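You operate a simulated robot arm through the tools that you are given. There is no shell and no other tool. Be economical: measure what you need, move in short steps, check, and stop when the job is done.

Carry out the task below with a simulated two-armed robot. There is one attempt and no reset: what you move stays moved.

## Task
Pick up the riser block from the rack deck with one hand, pass it to the other hand and put it on the low shelf.

It is judged by the outcome, as a careful person would: the job done as asked, and still so three seconds after it is handed in. It fails if anything else is knocked over, pushed out of place, dropped, spilled or broken.

## Robot
Two 7-joint arms with two-finger parallel grippers on one trunk, on a base that drives. Base frame: it is fixed to the floor where the robot stands at the start and does not move with it; the origin is under the middle of the robot, x ahead of it, y to its left, z up; the surface under the hand at the start is at about z = 0.93. Lengths are in m, angles in degrees, forces in N, time in s.
The left shoulder is at the start at [0.064, 0.182, 1.137], the right one opposite. With the tool pointing down near the work surface each hand reaches from about 0.28 to 0.74 m from the robot's upright axis, wherever it stands, measured 20 degrees to its own side. Places, roughly: low shelf (22x130 cm) [0.48, 0.18, 0.2]; riser block (4x6x13 cm) [0.6, -0.1, 1]. Payload 3.91 kg a hand.
The TCP of each hand is the grasp point between the finger pads, 0.03 m short of the fingertips. In the tool frame z runs along the fingers and y along their closing line. Largest opening 0.11 m; finger width 0.02, thickness 0.01; the body of the gripper, 0.048 by 0.112 m, starts 0.055 m behind the TCP.
Orientation is that of the tool frame in the base frame, as a unit quaternion [w, x, y, z]. With the fingers straight down and closing along the base's y, the tool's x points along the base's -x, its y along +y and its z along -z.

## Interface
- The arms move only by the tool jog_arm. It takes "left_motion", "right_motion" or both (then of equal length, played together; a hand with none holds still); each is a list of rows, each a list of 7 numbers: the shift along the base's x, y, z in m, then the turn, a rotation vector about the base's x, y, z in degrees, then the opening, from 0 (shut) to 1 (fully open). In form: [[tx, ty, tz, wx, wy, wz, claw], ...]. A call has 1 to 10 rows; each row shifts and turns the commanded pose from where the row before left it. Each row takes 0.2 s and may step no farther than 0.05 m and 8.6 degrees from the row before; otherwise, or with a gripper value out of range, the whole call is refused. Where a pose cannot be reached the arm comes as near as it can. A force on the tool above 40 N (or 10 N above the force at the start of the call, whichever is more), or a blocked arm, ends the call early, and 0.2 s more pass. Each finger travels about 0.072 m/s and halts on what it meets, pressing with about 23 N; the grip force reading is that of the motor and also rises with nothing between the fingers. The clock runs only during rows and for 0.2 s after the last one: add rows that do not move to give the fingers time. It gives the time, the measured TCP pose, the force on the tool (base axes), the opening and the grip force at its end, in the units of the frame above (readings bear some noise), with the torque about the TCP (base axes, N m) and any sound that the robot's microphone picked up.
- Cameras (640 x 400 px; columns grow to the right, rows downward): "scene" is now at [0.1899, 0.0271, 1.3244]; the picture's right is [0.32, -0.95, 0.00], its down [-0.70, -0.24, -0.67] and it looks along [0.63, 0.21, -0.74] (base axes); focal length 214 px, centre (320, 200). "left" rides on the left gripper at [0.073, -0.017, -0.103] in its tool frame; the picture's right is [0.23, 0.97, 0.00], its down [-0.76, 0.18, -0.62] and it looks along [-0.61, 0.14, 0.78] (tool axes); focal length 222 px, centre (320, 200). "right" rides on the right gripper at [0.072, 0.017, -0.103] in its tool frame; the picture's right is [-0.23, 0.97, 0.00], its down [-0.76, -0.18, -0.62] and it looks along [-0.61, -0.14, 0.78] (tool axes); focal length 222 px, centre (320, 200). There is no depth. A picture from a camera that has moved, and an enlarged one, comes with that camera's place and axes in the base frame and with its lens. The place of the scene camera against the robot may be out by one fixed shift of up to 0.025 m in any direction.
- snapshot(camera): a new picture of that camera. The clock stands still meanwhile.
- move_column(by): slides the trunk up (or, below 0, down) by that many m; the arms and the scene camera ride with it, the base frame stays. It gives what a move gives, with no picture.
- steer(legs): drives the robot by 1 to 6 legs, each [ahead, left, turn to the left] in m, m and degrees, along the robot's own axes; the way and the turn of a leg run together, so that a leg with both is an arc; at most 1.5 m and 180 degrees a leg. The arms and the cameras ride along, it lands a little off, and it stops where it bumps. It gives what a move gives.
- turn_head(pan, tilt): turns the head with the scene camera to pan (to the left, within 80 degrees either way) and tilt (down, from -29 to 69), counted from straight ahead of the robot. It gives what a move gives.
- inspect(camera, box): a new picture of the part [left, top, right, bottom] of that camera's present view, enlarged. The clock stands still meanwhile.
- hand_in(): hands the job in; it is judged then, once.

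Work in short steps. Places have to be worked out from the pictures, the camera data and where the tool is seen: move nearer, look again, correct. Check each grasp and each placing, and mend what went wrong. You have 120 turns and 100 pictures in all, those below and enlarged ones among them. Open the grippers and draw the arms clear of the work before you hand the job in, unless the task says otherwise; then end with one line.

The tools are called as a command line: name --argument value ..., lists and objects as JSON in quotes. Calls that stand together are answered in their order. jog_arm: Moves the arms, as the interface text tells. Its arguments: {"type":"object","properties":{"left_motion":{"type":"array"},"right_motion":{"type":"array"}},"required":[]} The other tools are called the same way: move_column (by) slides the trunk up or down; steer (legs) drives the base; turn_head (pan, tilt) turns the head that bears the scene camera; snapshot (camera) takes a picture; inspect (camera, box) takes an enlarged picture of a part of a camera's view; hand_in () hands the job in.

At the start:

```text
t: 0.0
left_ee_pos: [0.3735, 0.3979, 1.1316]
left_orientation: [0.001, -0.001, 1.0, 0.0]
left_contact_force: [-0.1, -0.3, 0.6]
left_torque: [-0.01, 0.0, -0.05]
left_opening: 0.1102
left_grip_force: 0.0
right_ee_pos: [0.365, 0.0203, 1.1669]
right_orientation: [0.001, 0.0, 1.0, -0.001]
right_contact_force: [0.5, 0.4, -0.2]
right_torque: [-0.01, -0.02, 0.03]
right_opening: 0.11
right_grip_force: 0.0
trunk travel left (down, up): [-0.4, 0.114]
robot x, y, heading: [0.001, -0.0004, 0.3]
head pan, tilt: [18.6, 48.0]
```

scene: 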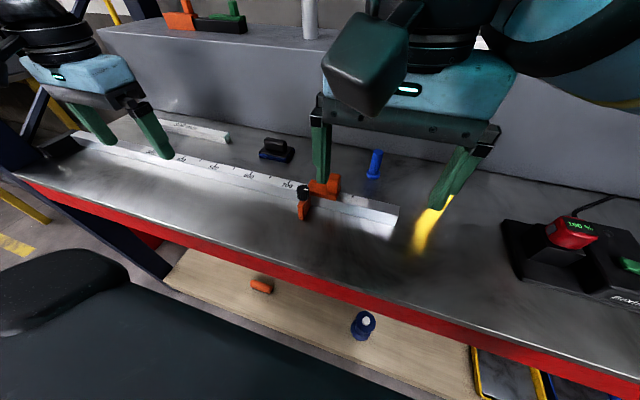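
right: 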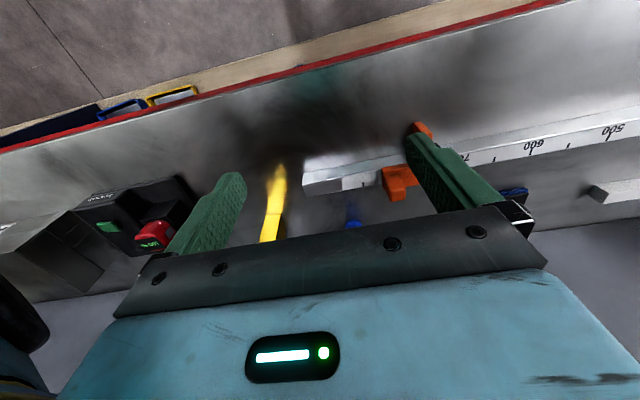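
left: 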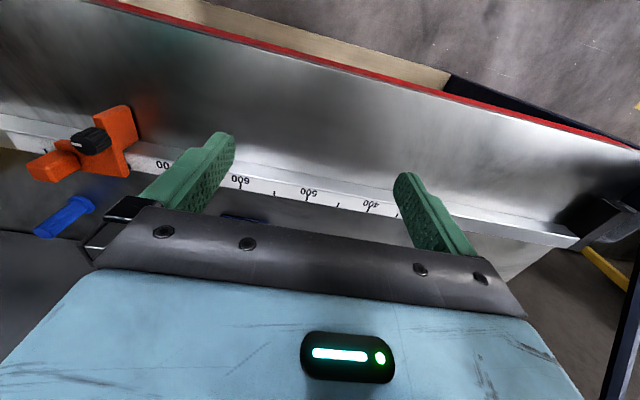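

The riser block should be near [0.6,-0.1,1]; the hand hides that area. I turn the head to look there.

turn_head --pan -15 --tilt 35

snapshot --camera "scene"

```text
t: 1.0
left_ee_pos: [0.3746, 0.398, 1.1309]
left_orientation: [0.0, -0.001, 1.0, -0.001]
left_contact_force: [-0.6, -0.4, -0.6]
left_torque: [0.01, -0.01, -0.02]
left_opening: 0.11
left_grip_force: 0.1
right_ee_pos: [0.3662, 0.0186, 1.1658]
right_orientation: [0.001, 0.0, 1.0, 0.0]
right_contact_force: [0.2, -0.1, 0.2]
right_torque: [0.0, -0.01, 0.04]
right_opening: 0.1099
right_grip_force: 0.1
trunk travel left (down, up): [-0.4, 0.114]
robot x, y, heading: [-0.0005, 0.0021, 0.0]
head pan, tilt: [-15.0, 35.0]
```

```text
96 pictures are left
camera scene: at [0.2003, -0.0207, 1.3434], right [-0.26, -0.97, 0.0], down [-0.55, 0.15, -0.82], along [0.79, -0.21, -0.57], focal length 214 px, centre (320, 200)
```

scene: 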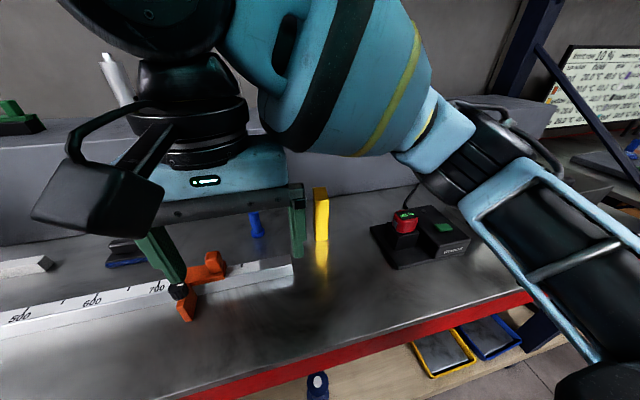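

The yellow upright block stands at about [0.59,-0.13], base on deck 0.93. I bring the right hand nearer, staying above its top (~1.06), and look with its own camera.

jog_arm --right_motion '[[0.03, -0.04, 0, 0, 0, 0, 1], [0.03, -0.04, 0, 0, 0, 0, 1], [0.03, -0.035, 0, 0, 0, 0, 1], [0.03, -0.03, 0, 0, 0, 0, 1]]'

snapshot --camera "right"

snapshot --camera "scene"

```text
t: 2.0
left_ee_pos: [0.3734, 0.3959, 1.1315]
left_orientation: [0.001, -0.001, 1.0, 0.0]
left_contact_force: [1.4, -0.1, 0.2]
left_torque: [0.02, 0.0, -0.04]
left_opening: 0.1099
left_grip_force: 0.1
right_ee_pos: [0.484, -0.1279, 1.166]
right_orientation: [0.001, -0.001, 1.0, -0.001]
right_contact_force: [-0.5, 0.0, 0.0]
right_torque: [0.03, 0.01, 0.01]
right_opening: 0.11
right_grip_force: 0.0
trunk travel left (down, up): [-0.4, 0.114]
robot x, y, heading: [0.0008, -0.002, 0.0]
head pan, tilt: [-15.0, 35.0]
```

```text
95 pictures are left
camera right: at [0.4127, -0.1117, 1.2696], right [0.23, 0.97, 0.0], down [0.76, -0.18, 0.62], along [0.61, -0.14, -0.78], focal length 222 px, centre (320, 200)
```

right: 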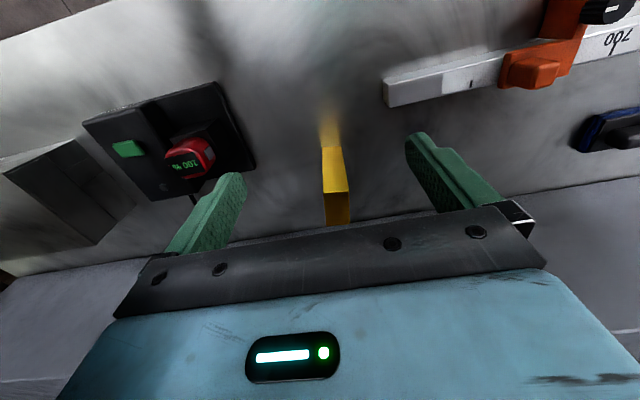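

```text
94 pictures are left
camera scene: at [0.2006, -0.0216, 1.3433], right [-0.26, -0.97, 0.0], down [-0.55, 0.15, -0.82], along [0.79, -0.21, -0.57], focal length 214 px, centre (320, 200)
```

scene: 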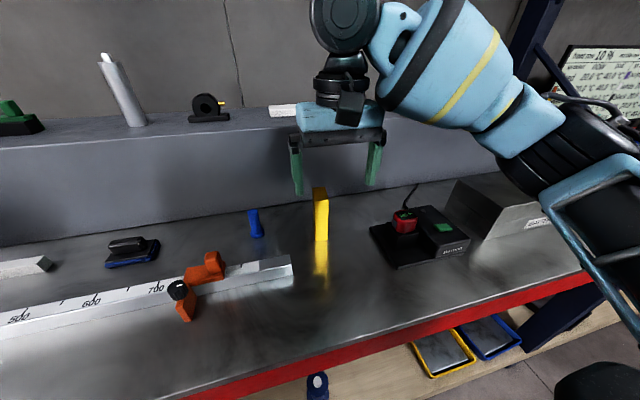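

Block: front face x≈0.574, centre about [0.602, -0.130], top ≈1.058, 4 cm along y. I move over it, then look before descending.

jog_arm --right_motion '[[0.04, -0.001, 0, 0, 0, 0, 1], [0.04, -0.001, 0, 0, 0, 0, 1], [0.038, 0, 0, 0, 0, 0, 1], [0, 0, -0.03, 0, 0, 0, 1], [0, 0, 0, 0, 0, 0, 1]]'

snapshot --camera "right"

snapshot --camera "scene"

```text
t: 3.2
left_ee_pos: [0.3725, 0.3978, 1.1318]
left_orientation: [0.0, 0.0, 1.0, 0.0]
left_contact_force: [0.3, 0.6, -0.1]
left_torque: [-0.01, -0.01, 0.03]
left_opening: 0.1098
left_grip_force: 0.0
right_ee_pos: [0.6023, -0.1272, 1.1371]
right_orientation: [0.002, 0.0, 1.0, -0.001]
right_contact_force: [-1.1, 0.3, -0.2]
right_torque: [-0.01, -0.02, -0.01]
right_opening: 0.1101
right_grip_force: 0.1
trunk travel left (down, up): [-0.4, 0.114]
robot x, y, heading: [0.0021, -0.0014, -0.1]
head pan, tilt: [-15.0, 35.0]
```

```text
93 pictures are left
camera right: at [0.5292, -0.1114, 1.2401], right [0.23, 0.97, 0.0], down [0.76, -0.18, 0.62], along [0.61, -0.14, -0.78], focal length 222 px, centre (320, 200)
```

right: 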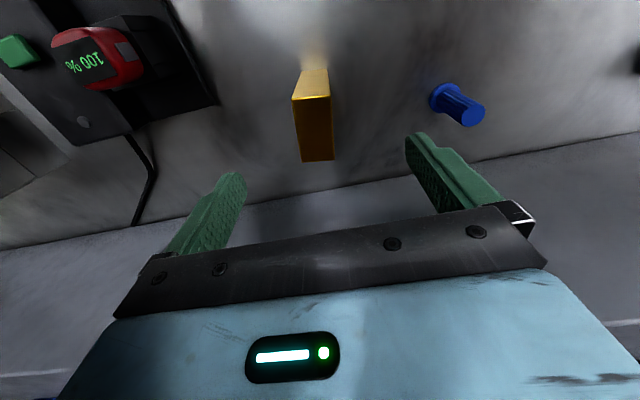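

```text
92 pictures are left
camera scene: at [0.1999, -0.0203, 1.3435], right [-0.26, -0.97, 0.0], down [-0.55, 0.15, -0.82], along [0.79, -0.21, -0.57], focal length 214 px, centre (320, 200)
```

scene: 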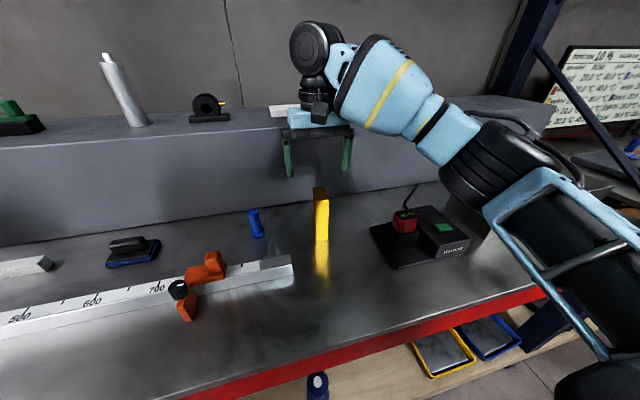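

The block's edges show a yaw of about -8° and centre [0.60,-0.131]. I turn the hand -8° and descend to TCP z≈1.03, staying open.

jog_arm --right_motion '[[-0.002, -0.004, 0, 0, 0, -8, 1], [0, 0, -0.03, 0, 0, 0, 1], [0, 0, -0.03, 0, 0, 0, 1], [0, 0, -0.03, 0, 0, 0, 1], [0, 0, -0.017, 0, 0, 0, 1], [0, 0, 0, 0, 0, 0, 1]]'

snapshot --camera "right"

snapshot --camera "scene"

```text
t: 4.6
left_ee_pos: [0.3736, 0.3971, 1.131]
left_orientation: [0.0, 0.0, 1.0, 0.0]
left_contact_force: [0.0, -0.2, 0.6]
left_torque: [-0.01, 0.06, -0.04]
left_opening: 0.1099
left_grip_force: 0.1
right_ee_pos: [0.6005, -0.133, 1.029]
right_orientation: [0.001, 0.07, 0.998, 0.0]
right_contact_force: [-0.2, -0.4, 0.0]
right_torque: [-0.03, 0.0, -0.01]
right_opening: 0.1099
right_grip_force: 0.1
trunk travel left (down, up): [-0.4, 0.114]
robot x, y, heading: [-0.0025, -0.0005, -0.2]
head pan, tilt: [-15.0, 35.0]
```

```text
91 pictures are left
camera right: at [0.5315, -0.1069, 1.1319], right [0.36, 0.93, 0.0], down [0.73, -0.28, 0.62], along [0.58, -0.22, -0.78], focal length 222 px, centre (320, 200)
```

right: 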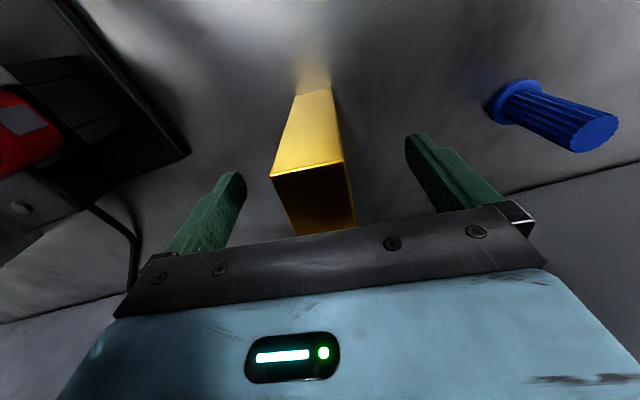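

```text
90 pictures are left
camera scene: at [0.2002, -0.0208, 1.3434], right [-0.26, -0.97, 0.0], down [-0.55, 0.15, -0.82], along [0.79, -0.21, -0.57], focal length 214 px, centre (320, 200)
```

scene: 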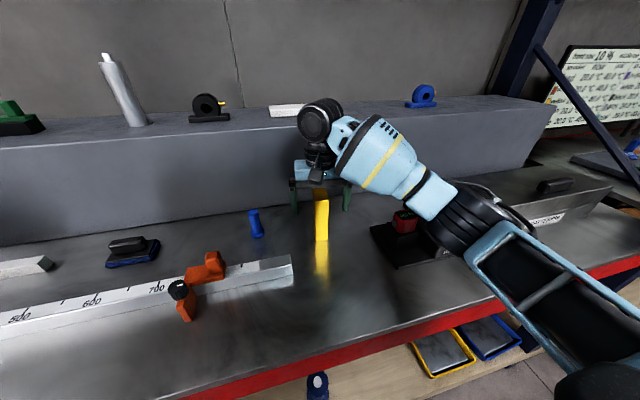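

The block sits centred between the fingers. I close the right gripper.

jog_arm --right_motion '[[0, 0, 0, 0, 0, 0, 0], [0, 0, 0, 0, 0, 0, 0], [0, 0, 0, 0, 0, 0, 0], [0, 0, 0, 0, 0, 0, 0], [0, 0, 0, 0, 0, 0, 0]]'

```text
t: 5.8
left_ee_pos: [0.3728, 0.3965, 1.1301]
left_orientation: [0.0, -0.001, 1.0, 0.0]
left_contact_force: [0.0, 0.8, -0.4]
left_torque: [-0.02, -0.01, 0.02]
left_opening: 0.1099
left_grip_force: 0.1
right_ee_pos: [0.6011, -0.1322, 1.0289]
right_orientation: [0.001, 0.069, 0.998, -0.001]
right_contact_force: [0.3, 1.9, 0.9]
right_torque: [0.05, -0.11, 0.03]
right_opening: 0.0316
right_grip_force: 22.6
trunk travel left (down, up): [-0.4, 0.114]
robot x, y, heading: [-0.0012, -0.0004, 0.2]
head pan, tilt: [-15.0, 35.0]
```

Gripped at 3.2 cm width with 23 N. I lift straight up slowly.

jog_arm --right_motion '[[0, 0, 0.02, 0, 0, 0, 0], [0, 0, 0.03, 0, 0, 0, 0], [0, 0, 0.03, 0, 0, 0, 0], [0, 0, 0.03, 0, 0, 0, 0], [0, 0, 0.03, 0, 0, 0, 0], [0, 0, 0.03, 0, 0, 0, 0], [0, 0, 0.03, 0, 0, 8, 0], [0, 0, 0, 0, 0, 0, 0]]'

snapshot --camera "scene"

snapshot --camera "right"

```text
t: 7.6
left_ee_pos: [0.3747, 0.3965, 1.1308]
left_orientation: [0.0, -0.001, 1.0, 0.0]
left_contact_force: [-0.6, -0.4, -0.4]
left_torque: [-0.01, 0.03, -0.01]
left_opening: 0.1099
left_grip_force: 0.0
right_ee_pos: [0.6027, -0.1337, 1.2296]
right_orientation: [0.0, 0.0, 1.0, 0.0]
right_contact_force: [-0.2, -0.1, -6.1]
right_torque: [-0.01, 0.04, 0.01]
right_opening: 0.0321
right_grip_force: 22.7
trunk travel left (down, up): [-0.4, 0.114]
robot x, y, heading: [-0.001, 0.0009, -0.2]
head pan, tilt: [-15.0, 35.0]
```

```text
89 pictures are left
camera scene: at [0.2014, -0.0213, 1.3432], right [-0.26, -0.97, 0.0], down [-0.55, 0.15, -0.82], along [0.79, -0.21, -0.57], focal length 214 px, centre (320, 200)
```

scene: 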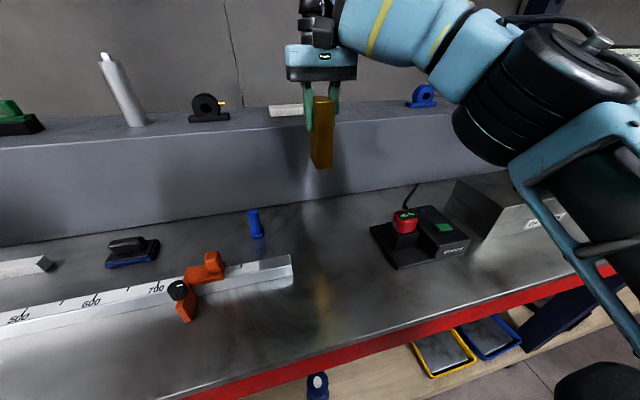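

```text
88 pictures are left
camera right: at [0.5297, -0.1171, 1.333], right [0.23, 0.97, 0.0], down [0.76, -0.18, 0.62], along [0.61, -0.14, -0.78], focal length 222 px, centre (320, 200)
```

right: 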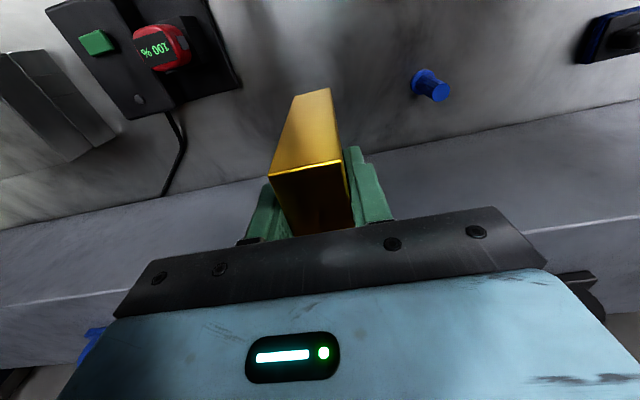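

Block is held firmly (6 N). Plan: pitch the right hand so it points forward, leaving the block's free end ahead for the left hand to grasp from above. First half of the pitch now.

jog_arm --right_motion '[[-0.01, 0.01, 0, 0, -8, 0, 0], [-0.01, 0.01, 0, 0, -8, 0, 0], [-0.01, 0.01, 0, 0, -8, 0, 0], [-0.01, 0.01, 0, 0, -8, 0, 0], [-0.01, 0.01, 0, 0, -8, 0, 0], [-0.01, 0.01, 0, 0, -8, 0, 0], [0, 0, 0, 0, 0, 0, 0]]'

```text
t: 9.2
left_ee_pos: [0.3739, 0.396, 1.132]
left_orientation: [0.0, -0.002, 1.0, 0.0]
left_contact_force: [0.2, -1.2, -1.2]
left_torque: [0.01, 0.0, 0.03]
left_opening: 0.1103
left_grip_force: 0.0
right_ee_pos: [0.541, -0.0715, 1.2282]
right_orientation: [0.408, 0.001, 0.913, 0.0]
right_contact_force: [-0.5, 0.0, -5.3]
right_torque: [-0.01, 0.21, 0.03]
right_opening: 0.0317
right_grip_force: 22.9
trunk travel left (down, up): [-0.4, 0.114]
robot x, y, heading: [0.0019, 0.0003, -0.1]
head pan, tilt: [-15.0, 35.0]
```

The pitch follows well. I finish to about 88°.

jog_arm --right_motion '[[0, 0.01, 0, 0, -8, 0, 0], [0, 0.01, 0, 0, -8, 0, 0], [0, 0.01, 0, 0, -8, 0, 0], [0, 0.01, 0, 0, -8, 0, 0], [0, 0.01, 0, 0, -8, 0, 0], [0, 0, 0, 0, -2, 0, 0], [0, 0, 0, 0, 0, 0, 0]]'

turn_head --pan 0 --tilt 30

snapshot --camera "scene"

snapshot --camera "right"

snapshot --camera "left"

```text
t: 10.8
left_ee_pos: [0.3738, 0.3972, 1.1313]
left_orientation: [0.0, -0.001, 1.0, 0.0]
left_contact_force: [-1.3, 0.8, -0.9]
left_torque: [0.04, 0.03, 0.0]
left_opening: 0.11
left_grip_force: 0.1
right_ee_pos: [0.5421, -0.0212, 1.23]
right_orientation: [0.707, 0.0, 0.707, 0.0]
right_contact_force: [1.1, 1.3, -5.2]
right_torque: [0.0, 0.22, -0.02]
right_opening: 0.032
right_grip_force: 23.2
trunk travel left (down, up): [-0.4, 0.114]
robot x, y, heading: [0.0007, 0.0006, -0.1]
head pan, tilt: [-15.0, 35.0]
```

```text
t: 11.6
left_ee_pos: [0.3732, 0.397, 1.1309]
left_orientation: [-0.001, -0.001, 1.0, 0.0]
left_contact_force: [0.5, 0.0, 0.8]
left_torque: [0.0, -0.02, 0.0]
left_opening: 0.11
left_grip_force: 0.1
right_ee_pos: [0.5417, -0.0223, 1.2298]
right_orientation: [0.707, 0.0, 0.707, 0.0]
right_contact_force: [0.1, 0.2, -5.9]
right_torque: [-0.01, 0.23, -0.05]
right_opening: 0.0319
right_grip_force: 23.1
trunk travel left (down, up): [-0.4, 0.114]
robot x, y, heading: [0.0008, 0.0001, 0.0]
head pan, tilt: [0.0, 30.0]
```

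```text
87 pictures are left
camera scene: at [0.2062, 0.0019, 1.3511], right [0.0, -1.0, 0.0], down [-0.5, 0.0, -0.87], along [0.87, 0.0, -0.5], focal length 214 px, centre (320, 200)
```

scene: 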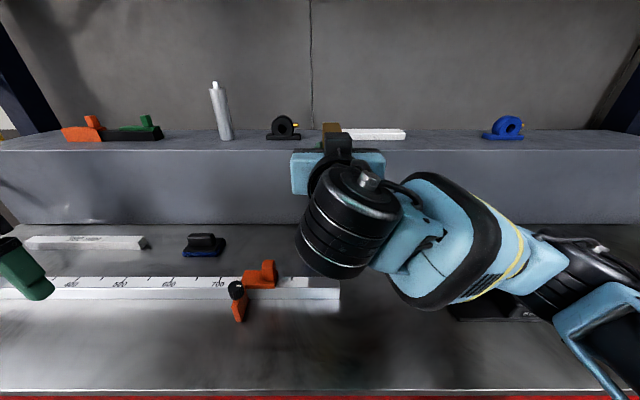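

```text
86 pictures are left
camera right: at [0.4384, -0.0058, 1.1564], right [0.0, 0.97, 0.23], down [-0.62, -0.18, 0.76], along [0.78, -0.14, 0.61], focal length 222 px, centre (320, 200)
```

right: 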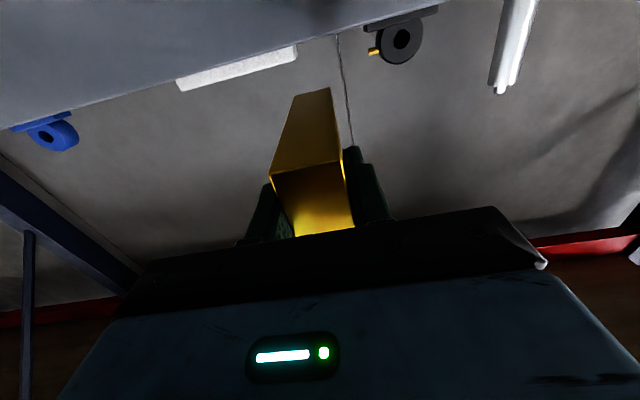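

```text
85 pictures are left
camera left: at [0.3011, 0.3798, 1.2338], right [-0.23, 0.97, 0.0], down [0.76, 0.18, 0.62], along [0.61, 0.14, -0.78], focal length 222 px, centre (320, 200)
```

left: 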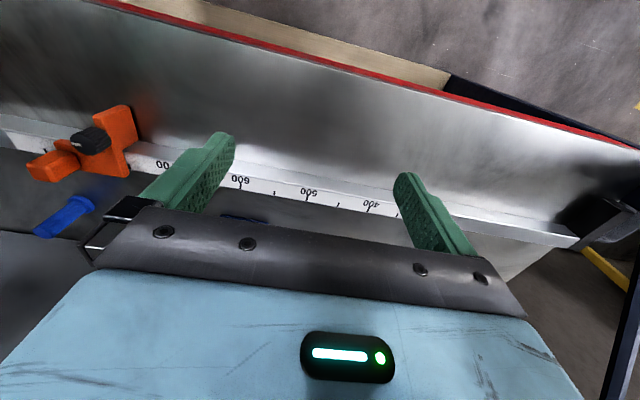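

The block stayed aligned; free end spans x≈0.572–0.641 ahead of the fingertips. I lower the right hand a bit and toward the middle, and raise the left hand in preparation.

jog_arm --right_motion '[[0, 0.01, -0.02, 0, 0, 0, 0], [0, 0.01, -0.02, 0, 0, 0, 0], [0, 0.01, -0.02, 0, 0, 0, 0], [0, 0, -0.01, 0, 0, 0, 0], [0, 0, 0, 0, 0, 0, 0], [0, 0, 0, 0, 0, 0, 0]]' --left_motion '[[0.02, 0, 0.03, 0, 0, 0, 0.9], [0.02, 0, 0.03, 0, 0, 0, 0.9], [0.04, -0.02, 0.03, 0, 0, 0, 0.9], [0.04, -0.03, 0.03, 0, 0, 0, 0.9], [0.04, -0.03, 0.02, 0, 0, 0, 0.9], [0, 0, 0, 0, 0, 0, 0.9]]'

snapshot --camera "left"

snapshot --camera "scene"

```text
refused: row 3 steps farther than a row can; nothing moved
```

```text
84 pictures are left
camera left: at [0.3011, 0.3798, 1.2338], right [-0.23, 0.97, 0.0], down [0.76, 0.18, 0.62], along [0.61, 0.14, -0.78], focal length 222 px, centre (320, 200)
```

left: 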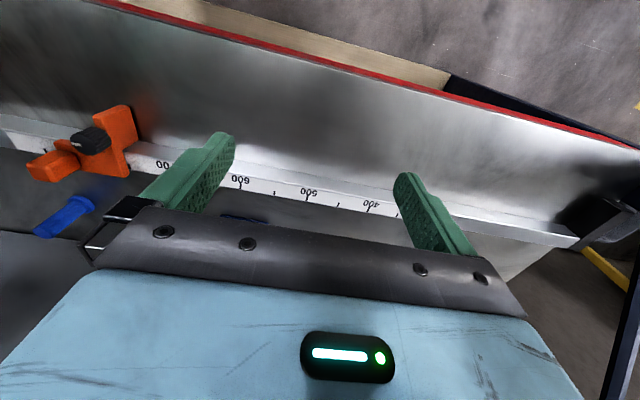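

```text
83 pictures are left
camera scene: at [0.2062, 0.0019, 1.3511], right [0.0, -1.0, 0.0], down [-0.5, 0.0, -0.87], along [0.87, 0.0, -0.5], focal length 214 px, centre (320, 200)
```

scene: 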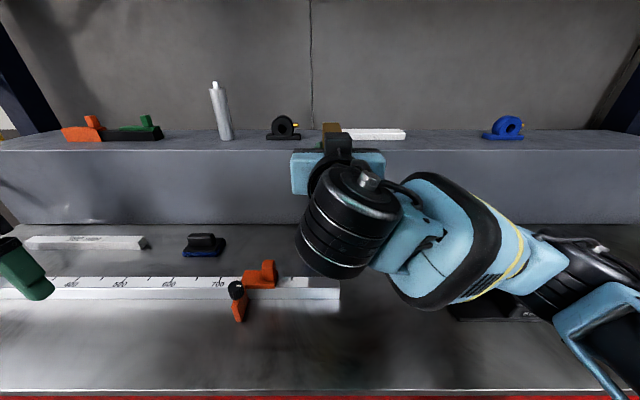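

A step was too long; I repeat it with smaller steps.

jog_arm --right_motion '[[0, 0.01, -0.02, 0, 0, 0, 0], [0, 0.01, -0.02, 0, 0, 0, 0], [0, 0.01, -0.02, 0, 0, 0, 0], [0, 0, -0.01, 0, 0, 0, 0], [0, 0, 0, 0, 0, 0, 0], [0, 0, 0, 0, 0, 0, 0]]' --left_motion '[[0.02, 0, 0.04, 0, 0, 0, 0.9], [0.02, 0, 0.04, 0, 0, 0, 0.9], [0.03, -0.02, 0.03, 0, 0, 0, 0.9], [0.03, -0.02, 0.03, 0, 0, 0, 0.9], [0.03, -0.03, 0.02, 0, 0, 0, 0.9], [0, 0, 0, 0, 0, 0, 0.9]]'

snapshot --camera "left"

snapshot --camera "scene"

```text
t: 13.0
left_ee_pos: [0.503, 0.3257, 1.2912]
left_orientation: [0.0, 0.0, 1.0, -0.001]
left_contact_force: [0.2, 0.5, 0.9]
left_torque: [0.0, -0.02, 0.01]
left_opening: 0.099
left_grip_force: 0.0
right_ee_pos: [0.541, 0.0088, 1.1596]
right_orientation: [0.708, -0.001, 0.707, 0.0]
right_contact_force: [0.1, 0.5, -6.4]
right_torque: [0.02, 0.23, -0.03]
right_opening: 0.0318
right_grip_force: 23.8
trunk travel left (down, up): [-0.4, 0.114]
robot x, y, heading: [-0.0002, 0.0, 0.0]
head pan, tilt: [0.0, 30.0]
```

```text
82 pictures are left
camera left: at [0.4299, 0.3093, 1.3943], right [-0.23, 0.97, 0.0], down [0.76, 0.18, 0.62], along [0.61, 0.14, -0.78], focal length 222 px, centre (320, 200)
```

left: 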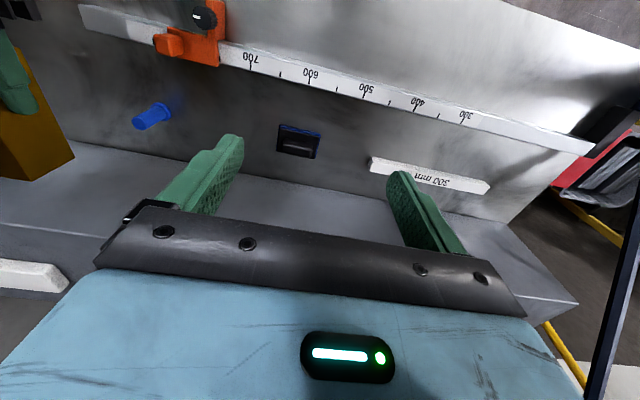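

```text
81 pictures are left
camera scene: at [0.2054, 0.0029, 1.3512], right [0.0, -1.0, 0.0], down [-0.5, 0.0, -0.87], along [0.87, 0.0, -0.5], focal length 214 px, centre (320, 200)
```

scene: 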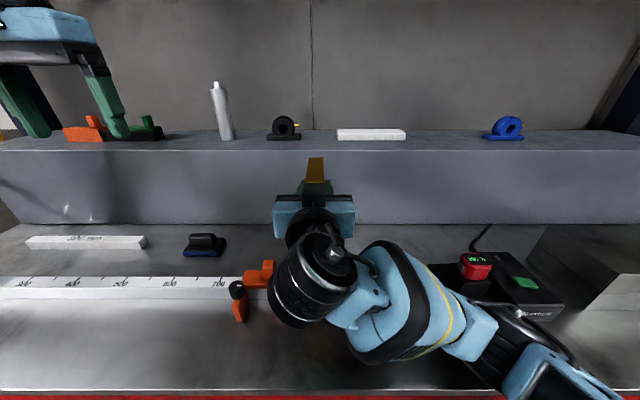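

Clear. Left hand moves toward above the block's free end ([0.607,0.009]), staying at z≈1.29 (tips 1.26, block top 1.19).

jog_arm --left_motion '[[0.02, -0.04, 0, 0, 0, 0, 0.9], [0.02, -0.04, 0, 0, 0, 0, 0.9], [0.02, -0.04, 0, 0, 0, 0, 0.9], [0.02, -0.04, 0, 0, 0, 0, 0.9], [0.015, -0.04, 0, 0, 0, 0, 0.9], [0.01, -0.04, 0, 0, 0, 0, 0.9], [0, -0.04, 0, 0, 0, 0, 0.9], [0, 0, 0, 0, 0, 0, 0.9]]'

snapshot --camera "left"

snapshot --camera "scene"

```text
t: 14.8
left_ee_pos: [0.4834, 0.1788, 1.2155]
left_orientation: [0.0, -0.001, 1.0, -0.001]
left_contact_force: [0.1, -0.2, 0.4]
left_torque: [0.0, 0.06, -0.02]
left_opening: 0.0992
left_grip_force: 0.0
left hand out of reach, approached as far as the arm can: row 2, 3, 4, 5, 6, 7
right_ee_pos: [0.5425, 0.008, 1.1583]
right_orientation: [0.707, 0.0, 0.707, 0.0]
right_contact_force: [0.7, 0.1, -6.6]
right_torque: [0.01, 0.22, -0.02]
right_opening: 0.032
right_grip_force: 23.7
trunk travel left (down, up): [-0.4, 0.114]
robot x, y, heading: [-0.0, 0.003, 0.1]
head pan, tilt: [0.0, 30.0]
```

```text
80 pictures are left
camera left: at [0.4113, 0.1623, 1.3186], right [-0.23, 0.97, 0.0], down [0.76, 0.18, 0.62], along [0.61, 0.14, -0.78], focal length 222 px, centre (320, 200)
```

left: 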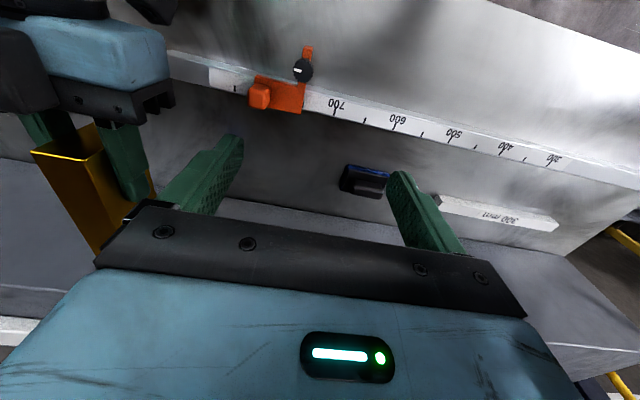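

```text
79 pictures are left
camera scene: at [0.2064, 0.0022, 1.3511], right [0.0, -1.0, 0.0], down [-0.5, 0.0, -0.87], along [0.87, 0.0, -0.5], focal length 214 px, centre (320, 200)
```

scene: 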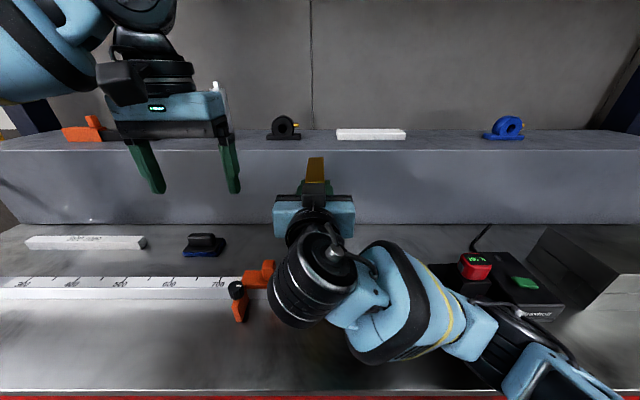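

The left arm is at its reach limit at that height. I'll raise the trunk 0.1 m and bring the right hand lower and closer, yawed toward the left hand. First back the left off a little and raise the trunk.

jog_arm --left_motion '[[-0.01, 0.03, 0, 0, 0, 0, 0.9], [0, 0, 0, 0, 0, 0, 0.9]]'

move_column --by 0.1

```text
t: 15.4
left_ee_pos: [0.4729, 0.2083, 1.2157]
left_orientation: [-0.001, -0.001, 1.0, 0.0]
left_contact_force: [0.0, 0.9, 0.6]
left_torque: [-0.04, 0.0, 0.01]
left_opening: 0.0991
left_grip_force: 0.1
right_ee_pos: [0.5428, 0.008, 1.1585]
right_orientation: [0.707, 0.001, 0.707, 0.0]
right_contact_force: [0.1, 0.1, -6.5]
right_torque: [-0.01, 0.21, 0.02]
right_opening: 0.0318
right_grip_force: 23.3
trunk travel left (down, up): [-0.4, 0.114]
robot x, y, heading: [0.0008, 0.0008, 0.0]
head pan, tilt: [0.0, 30.0]
```

```text
t: 16.7
left_ee_pos: [0.4735, 0.2102, 1.3137]
left_orientation: [-0.002, -0.001, 1.0, -0.001]
left_contact_force: [-0.4, 0.3, 0.4]
left_torque: [0.01, 0.04, 0.03]
left_opening: 0.099
left_grip_force: 0.1
right_ee_pos: [0.5431, 0.009, 1.2568]
right_orientation: [0.706, 0.0, 0.708, 0.0]
right_contact_force: [0.5, 0.5, -5.9]
right_torque: [-0.02, 0.24, 0.02]
right_opening: 0.0319
right_grip_force: 23.1
trunk travel left (down, up): [-0.5, 0.014]
robot x, y, heading: [-0.0033, -0.0019, 0.0]
head pan, tilt: [0.0, 30.0]
```

Now the right hand goes down 0.1, back to about [0.45,-0.01], yawing +40° in steps.

jog_arm --right_motion '[[-0.015, -0.003, -0.02, 0, 0, 0, 0], [-0.015, -0.003, -0.02, 0, 0, 8, 0], [-0.015, -0.003, -0.02, 0, 0, 8, 0], [-0.015, -0.003, -0.02, 0, 0, 8, 0], [-0.015, -0.003, -0.02, 0, 0, 8, 0], [-0.015, 0, 0, 0, 0, 8, 0], [0, 0, 0, 0, 0, 0, 0], [0, 0, 0, 0, 0, 0, 0]]'

snapshot --camera "scene"

snapshot --camera "left"

```text
t: 18.5
left_ee_pos: [0.4731, 0.2084, 1.3162]
left_orientation: [0.0, 0.0, 1.0, 0.0]
left_contact_force: [0.4, 0.0, -0.2]
left_torque: [0.03, 0.01, 0.02]
left_opening: 0.0988
left_grip_force: 0.0
right_ee_pos: [0.4516, -0.0067, 1.1587]
right_orientation: [0.664, -0.242, 0.664, 0.242]
right_contact_force: [0.2, -0.3, -5.6]
right_torque: [-0.14, 0.18, -0.03]
right_opening: 0.0319
right_grip_force: 22.8
trunk travel left (down, up): [-0.5, 0.014]
robot x, y, heading: [0.0011, -0.0002, -0.1]
head pan, tilt: [0.0, 30.0]
```

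```text
78 pictures are left
camera scene: at [0.1221, 0.0018, 1.4711], right [0.0, -1.0, 0.0], down [-0.5, 0.0, -0.87], along [0.87, 0.0, -0.5], focal length 214 px, centre (320, 200)
```

scene: 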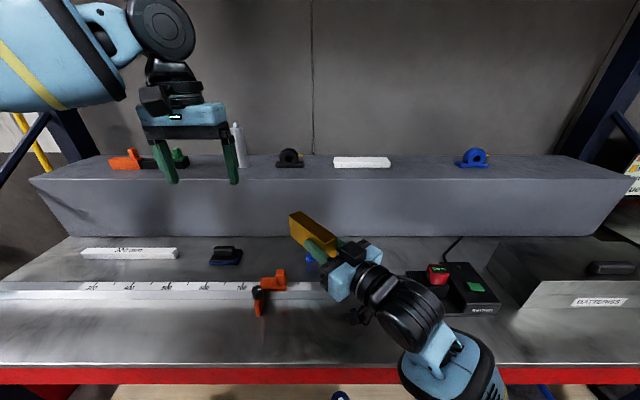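

```text
77 pictures are left
camera left: at [0.4006, 0.1914, 1.4187], right [-0.23, 0.97, 0.0], down [0.76, 0.18, 0.62], along [0.61, 0.14, -0.78], focal length 222 px, centre (320, 200)
```

left: 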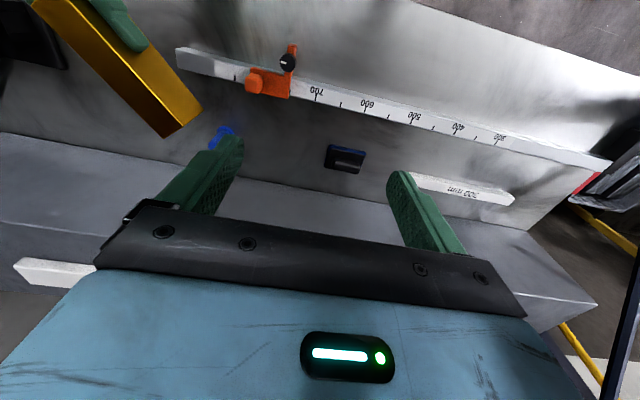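

The geometry is good: grasp point for the left hand is about [0.503, 0.036], yaw +40°. I bring the left hand above it at z≈1.26.

jog_arm --left_motion '[[0.005, -0.029, -0.006, 0, 0, 8, 0.9], [0.005, -0.029, -0.01, 0, 0, 8, 0.9], [0.005, -0.029, -0.01, 0, 0, 8, 0.9], [0.005, -0.029, -0.01, 0, 0, 8, 0.9], [0.005, -0.029, -0.01, 0, 0, 8, 0.9], [0.005, -0.027, -0.01, 0, 0, 0, 0.9], [0, 0, 0, 0, 0, 0, 0.9]]'

snapshot --camera "scene"

snapshot --camera "left"

```text
t: 20.1
left_ee_pos: [0.4665, 0.1793, 1.259]
left_orientation: [0.0, -0.343, 0.939, 0.001]
left_contact_force: [1.3, 0.3, 0.7]
left_torque: [0.0, -0.04, -0.02]
left_opening: 0.099
left_grip_force: 0.0
left hand out of reach, approached as far as the arm can: row 1, 2, 3, 4, 5, 6
right_ee_pos: [0.451, -0.0059, 1.1592]
right_orientation: [0.664, -0.243, 0.664, 0.243]
right_contact_force: [-0.1, 0.2, -6.2]
right_torque: [-0.14, 0.13, -0.02]
right_opening: 0.032
right_grip_force: 23.3
trunk travel left (down, up): [-0.5, 0.014]
robot x, y, heading: [0.0019, 0.0026, -0.2]
head pan, tilt: [0.0, 30.0]
```

```text
76 pictures are left
camera scene: at [0.1222, 0.002, 1.4711], right [0.0, -1.0, 0.0], down [-0.5, 0.0, -0.87], along [0.87, 0.0, -0.5], focal length 214 px, centre (320, 200)
```

scene: 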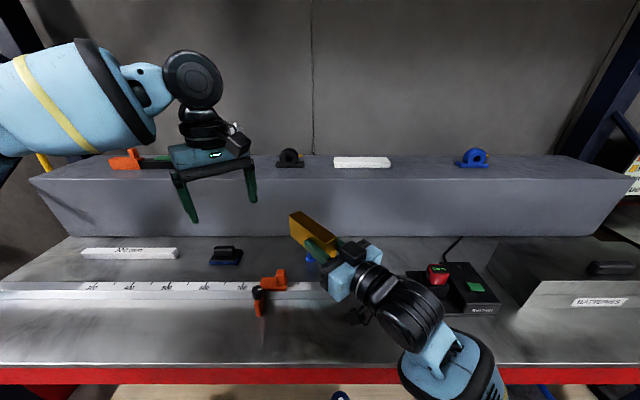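

```text
75 pictures are left
camera left: at [0.422, 0.1199, 1.362], right [-0.8, 0.6, 0.0], down [0.47, 0.63, 0.62], along [0.37, 0.5, -0.78], focal length 222 px, centre (320, 200)
```

left: 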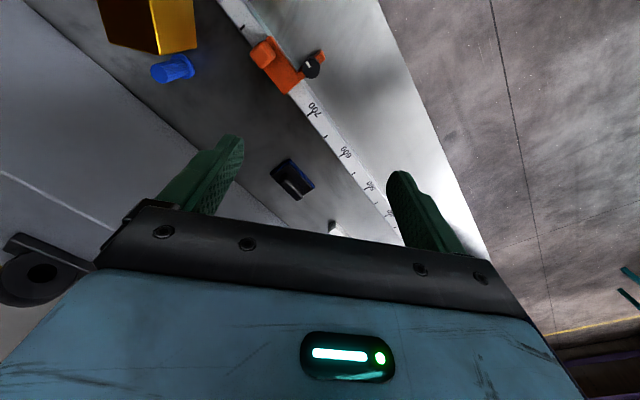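

Left stopped early at y≈0.18. I test whether it can go further inward in small steps from here.

jog_arm --left_motion '[[0, -0.03, 0, 0, 0, 0, 0.9], [0, -0.03, 0, 0, 0, 0, 0.9], [0, 0, 0, 0, 0, 0, 0.9]]'

```text
t: 20.9
left_ee_pos: [0.4681, 0.1773, 1.2599]
left_orientation: [0.0, -0.343, 0.939, 0.0]
left_contact_force: [0.7, 0.3, -1.0]
left_torque: [-0.01, -0.01, 0.0]
left_opening: 0.099
left_grip_force: 0.0
left hand out of reach, approached as far as the arm can: row 1, 2
right_ee_pos: [0.4519, -0.006, 1.1587]
right_orientation: [0.664, -0.243, 0.664, 0.242]
right_contact_force: [0.5, -0.4, -6.9]
right_torque: [-0.14, 0.17, 0.0]
right_opening: 0.0318
right_grip_force: 23.1
trunk travel left (down, up): [-0.5, 0.014]
robot x, y, heading: [0.0013, 0.0017, 0.1]
head pan, tilt: [0.0, 30.0]
```

The left hand has an inward joint limit here, so I bring the block to it instead: right hand shifts +y, passing under the left fingers (block top 1.19, tips 1.23).

jog_arm --left_motion '[[0, 0.0, 0.02, 0, 0, 0, 0.9], [0, 0, 0, 0, 0, 0, 0.9], [0, 0, 0, 0, 0, 0, 0.9], [0, 0, 0, 0, 0, 0, 0.9], [0, 0, 0, 0, 0, 0, 0.9]]' --right_motion '[[0, 0.03, 0, 0, 0, 0, 0], [0, 0.03, 0, 0, 0, 0, 0], [0, 0.03, 0, 0, 0, 0, 0], [0, 0.03, 0, 0, 0, 0, 0], [0, 0, 0, 0, 0, 0, 0]]'

snapshot --camera "scene"

snapshot --camera "left"

```text
t: 22.1
left_ee_pos: [0.4697, 0.181, 1.271]
left_orientation: [0.0, -0.342, 0.94, 0.0]
left_contact_force: [-0.2, -0.4, 0.4]
left_torque: [0.05, -0.01, -0.01]
left_opening: 0.0989
left_grip_force: 0.1
left hand out of reach, approached as far as the arm can: row 1
right_ee_pos: [0.4528, 0.1136, 1.1582]
right_orientation: [0.665, -0.241, 0.664, 0.242]
right_contact_force: [0.7, 0.0, -5.9]
right_torque: [-0.16, 0.18, 0.0]
right_opening: 0.0321
right_grip_force: 23.3
trunk travel left (down, up): [-0.5, 0.014]
robot x, y, heading: [0.0, 0.0006, 0.1]
head pan, tilt: [0.0, 30.0]
```

```text
74 pictures are left
camera scene: at [0.1222, 0.0012, 1.4711], right [0.0, -1.0, 0.0], down [-0.5, 0.0, -0.87], along [0.87, 0.0, -0.5], focal length 214 px, centre (320, 200)
```

scene: 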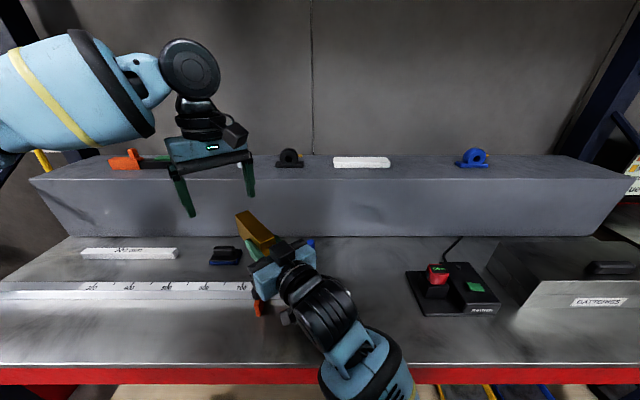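

```text
73 pictures are left
camera left: at [0.4243, 0.1215, 1.3736], right [-0.8, 0.6, 0.0], down [0.47, 0.63, 0.62], along [0.37, 0.5, -0.78], focal length 222 px, centre (320, 200)
```

left: 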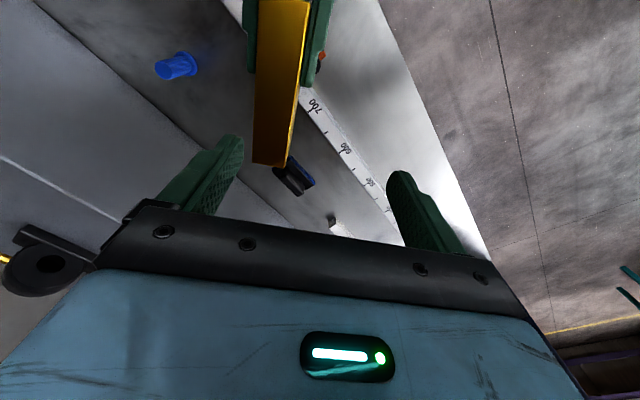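

Nearly aligned. The right hand shifts (-0.034,+0.033) so the free end lies under the left hand, left nudges to y 0.188.

jog_arm --left_motion '[[0, 0.007, 0, 0, 0, 0, 0.9], [0, 0, 0, 0, 0, 0, 0.9], [0, 0, 0, 0, 0, 0, 0.9], [0, 0, 0, 0, 0, 0, 0.9]]' --right_motion '[[-0.017, 0.016, 0, 0, 0, 0, 0], [-0.017, 0.016, 0, 0, 0, 0, 0], [0, 0, 0, 0, 0, 0, 0], [0, 0, 0, 0, 0, 0, 0]]'

snapshot --camera "left"

```text
t: 23.3
left_ee_pos: [0.4683, 0.1879, 1.2705]
left_orientation: [0.0, -0.342, 0.94, 0.0]
left_contact_force: [-0.9, 0.2, -1.0]
left_torque: [-0.05, 0.01, -0.01]
left_opening: 0.0991
left_grip_force: 0.0
right_ee_pos: [0.4322, 0.1247, 1.1422]
right_orientation: [0.669, -0.26, 0.668, 0.199]
right_contact_force: [-0.1, -0.5, -6.3]
right_torque: [-0.14, 0.17, 0.0]
right_opening: 0.0317
right_grip_force: 23.2
trunk travel left (down, up): [-0.5, 0.014]
robot x, y, heading: [0.0028, -0.004, -0.0]
head pan, tilt: [0.0, 30.0]
stopped in row 4 (right hand): the arm was blocked; the commanded pose is now the measured one
```

```text
72 pictures are left
camera left: at [0.4245, 0.1292, 1.3735], right [-0.8, 0.6, 0.0], down [0.47, 0.63, 0.62], along [0.37, 0.5, -0.78], focal length 222 px, centre (320, 200)
```

left: 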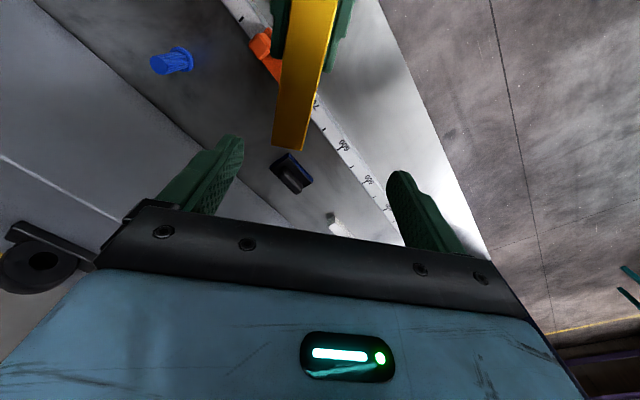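

The right arm was blocked (probably elbow near the trunk) and twisted slightly. I move it forward again and restore its orientation.

jog_arm --right_motion '[[0.02, 0.0, 0.008, 2.3, 0.9, 1.1, 0], [0.02, 0.0, 0.008, 2.3, 0.9, 1.1, 0], [0.02, 0, 0, 0, 0, 0, 0], [0, 0, 0, 0, 0, 0, 0]]'

turn_head --pan 0 --tilt 60

snapshot --camera "scene"

```text
t: 24.3
left_ee_pos: [0.4707, 0.1891, 1.2704]
left_orientation: [0.0, -0.343, 0.939, 0.001]
left_contact_force: [0.6, -0.4, -0.4]
left_torque: [0.0, -0.01, 0.03]
left_opening: 0.0992
left_grip_force: 0.1
right_ee_pos: [0.4916, 0.1256, 1.1599]
right_orientation: [0.665, -0.243, 0.662, 0.247]
right_contact_force: [0.4, 0.1, -6.4]
right_torque: [-0.16, 0.17, 0.0]
right_opening: 0.0318
right_grip_force: 23.1
trunk travel left (down, up): [-0.5, 0.014]
robot x, y, heading: [0.0016, -0.0045, -0.1]
head pan, tilt: [0.0, 30.0]
```

```text
t: 25.2
left_ee_pos: [0.4692, 0.1894, 1.2703]
left_orientation: [-0.001, -0.343, 0.939, 0.0]
left_contact_force: [-0.2, 0.3, 0.0]
left_torque: [-0.02, -0.02, 0.0]
left_opening: 0.099
left_grip_force: 0.0
right_ee_pos: [0.4924, 0.1244, 1.1595]
right_orientation: [0.665, -0.242, 0.663, 0.246]
right_contact_force: [-0.4, 0.5, -6.5]
right_torque: [-0.16, 0.2, 0.0]
right_opening: 0.032
right_grip_force: 23.2
trunk travel left (down, up): [-0.5, 0.014]
robot x, y, heading: [-0.0019, 0.0004, 0.1]
head pan, tilt: [0.0, 60.0]
```

```text
71 pictures are left
camera scene: at [0.0983, 0.0022, 1.4291], right [0.0, -1.0, 0.0], down [-0.87, 0.0, -0.5], along [0.5, 0.0, -0.87], focal length 214 px, centre (320, 200)
```

scene: 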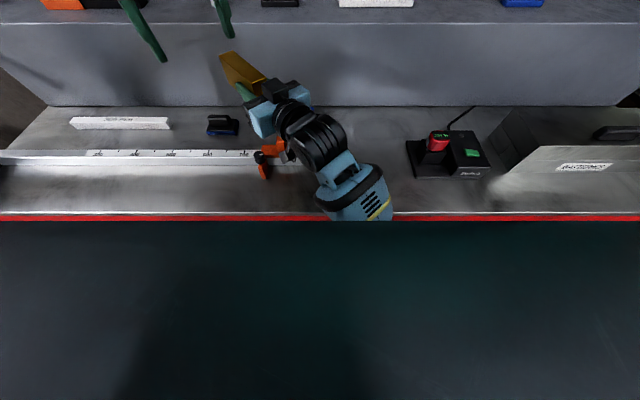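

Restored. I shift the right +0.02 in y and the left forward to x≈0.543 for alignment at [0.543,0.188].

jog_arm --left_motion '[[0.025, 0, 0, 0, 0, 0, 0.9], [0.025, 0, 0, 0, 0, 0, 0.9], [0.023, 0, 0, 0, 0, 0, 0.9], [0, 0, 0, 0, 0, 0, 0.9]]' --right_motion '[[0, 0.01, 0, 0, 0, 0, 0], [0, 0.01, 0, 0, 0, 0, 0], [0, 0, 0, 0, 0, 0, 0], [0, 0, 0, 0, 0, 0, 0]]'

snapshot --camera "left"

```text
t: 26.2
left_ee_pos: [0.4789, 0.1892, 1.2698]
left_orientation: [0.001, -0.342, 0.94, 0.0]
left_contact_force: [-0.6, 0.1, 0.2]
left_torque: [0.04, 0.01, -0.02]
left_opening: 0.099
left_grip_force: 0.2
left hand out of reach, approached as far as the arm can: row 1, 2, 3
right_ee_pos: [0.4958, 0.1409, 1.1542]
right_orientation: [0.665, -0.244, 0.665, 0.238]
right_contact_force: [-0.1, -0.1, -5.1]
right_torque: [-0.12, 0.16, 0.01]
right_opening: 0.0317
right_grip_force: 23.0
trunk travel left (down, up): [-0.5, 0.014]
robot x, y, heading: [-0.0025, 0.0007, -0.1]
head pan, tilt: [0.0, 60.0]
```

```text
70 pictures are left
camera left: at [0.4327, 0.1295, 1.3734], right [-0.8, 0.6, 0.0], down [0.47, 0.63, 0.62], along [0.37, 0.5, -0.78], focal length 222 px, centre (320, 200)
```

left: 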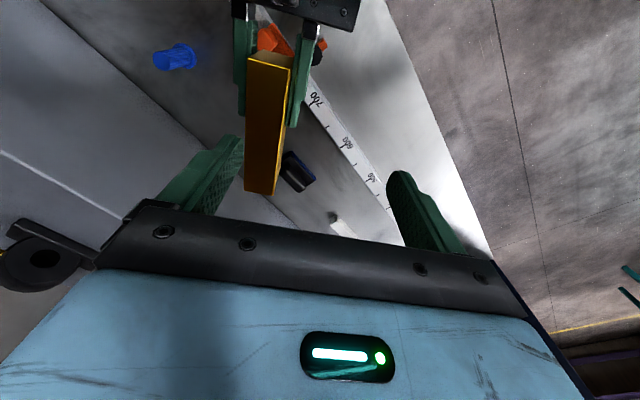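

Left can't go farther out here. Rather, I yaw the right hand further so it points left (+y), which frees its elbow, with free end under the left hand.

jog_arm --right_motion '[[-0.005, -0.006, 0.001, 0, 0, 8, 0], [-0.005, -0.006, 0.001, 0, 0, 8, 0], [-0.005, -0.006, 0.001, 0, 0, 8, 0], [-0.005, -0.006, 0.001, 0, 0, 8, 0], [-0.005, -0.006, 0.001, 0, 0, 8, 0], [0, 0, 0, 0, 0, 0, 0], [0, 0, 0, 0, 0, 0, 0]]'

jog_arm --left_motion '[[0, 0, 0, 0, 0, 8, 0.9], [0, 0, 0, 0, 0, 8, 0.9], [0, 0, 0, 0, 0, 8, 0.9], [0, 0, 0, 0, 0, 8, 0.9], [0, 0, 0, 0, 0, 8, 0.9], [0, 0, 0, 0, 0, 0, 0.9]]'

snapshot --camera "left"

turn_head --pan 20 --tilt 35

snapshot --camera "scene"

```text
t: 27.8
left_ee_pos: [0.4782, 0.1877, 1.2708]
left_orientation: [0.0, -0.343, 0.939, 0.0]
left_contact_force: [-0.1, 0.1, 0.0]
left_torque: [0.02, -0.02, 0.01]
left_opening: 0.099
left_grip_force: 0.1
right_ee_pos: [0.4676, 0.1154, 1.1653]
right_orientation: [0.541, -0.454, 0.54, 0.458]
right_contact_force: [1.0, 0.6, -6.3]
right_torque: [-0.28, 0.04, 0.0]
right_opening: 0.0319
right_grip_force: 22.7
trunk travel left (down, up): [-0.5, 0.014]
robot x, y, heading: [-0.0007, 0.0026, 0.1]
head pan, tilt: [0.0, 60.0]
```

```text
t: 29.2
left_ee_pos: [0.4782, 0.189, 1.2711]
left_orientation: [-0.001, -0.644, 0.765, 0.0]
left_contact_force: [0.9, 0.2, -0.4]
left_torque: [0.02, -0.05, -0.01]
left_opening: 0.0989
left_grip_force: 0.0
right_ee_pos: [0.4685, 0.1153, 1.1651]
right_orientation: [0.54, -0.454, 0.54, 0.459]
right_contact_force: [-0.6, 0.0, -7.1]
right_torque: [-0.25, 0.07, -0.01]
right_opening: 0.0319
right_grip_force: 22.6
trunk travel left (down, up): [-0.5, 0.014]
robot x, y, heading: [-0.0003, 0.0008, -0.0]
head pan, tilt: [0.0, 60.0]
```

```text
69 pictures are left
camera left: at [0.4824, 0.1149, 1.3735], right [-1.0, -0.06, 0.0], down [-0.05, 0.78, 0.62], along [-0.04, 0.62, -0.78], focal length 222 px, centre (320, 200)
```

left: 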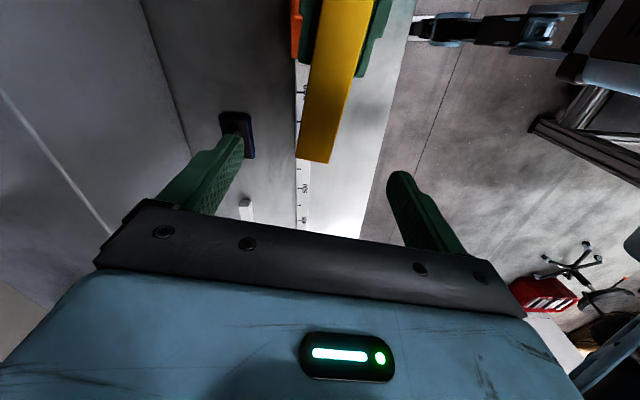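

```text
t: 30.1
left_ee_pos: [0.4786, 0.1881, 1.2704]
left_orientation: [0.0, -0.643, 0.766, 0.0]
left_contact_force: [0.1, -0.6, 0.5]
left_torque: [0.02, -0.04, 0.04]
left_opening: 0.099
left_grip_force: 0.0
right_ee_pos: [0.4681, 0.1149, 1.1646]
right_orientation: [0.54, -0.453, 0.54, 0.46]
right_contact_force: [0.3, 0.5, -6.7]
right_torque: [-0.24, 0.03, 0.0]
right_opening: 0.0322
right_grip_force: 23.1
trunk travel left (down, up): [-0.5, 0.014]
robot x, y, heading: [0.0013, -0.0023, -0.0]
head pan, tilt: [20.0, 35.0]
```

```text
68 pictures are left
camera scene: at [0.1144, 0.0322, 1.4633], right [0.34, -0.94, 0.0], down [-0.54, -0.2, -0.82], along [0.77, 0.28, -0.57], focal length 214 px, centre (320, 200)
```

scene: 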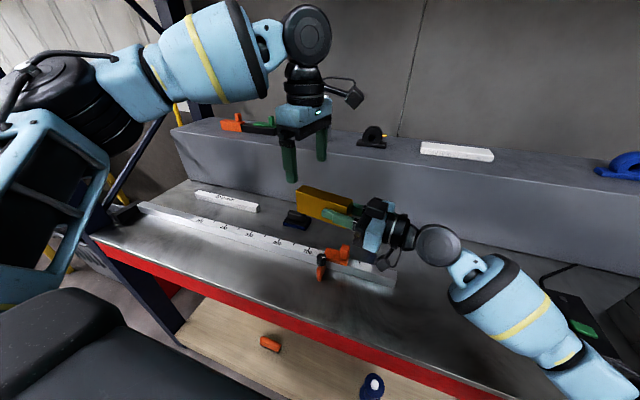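

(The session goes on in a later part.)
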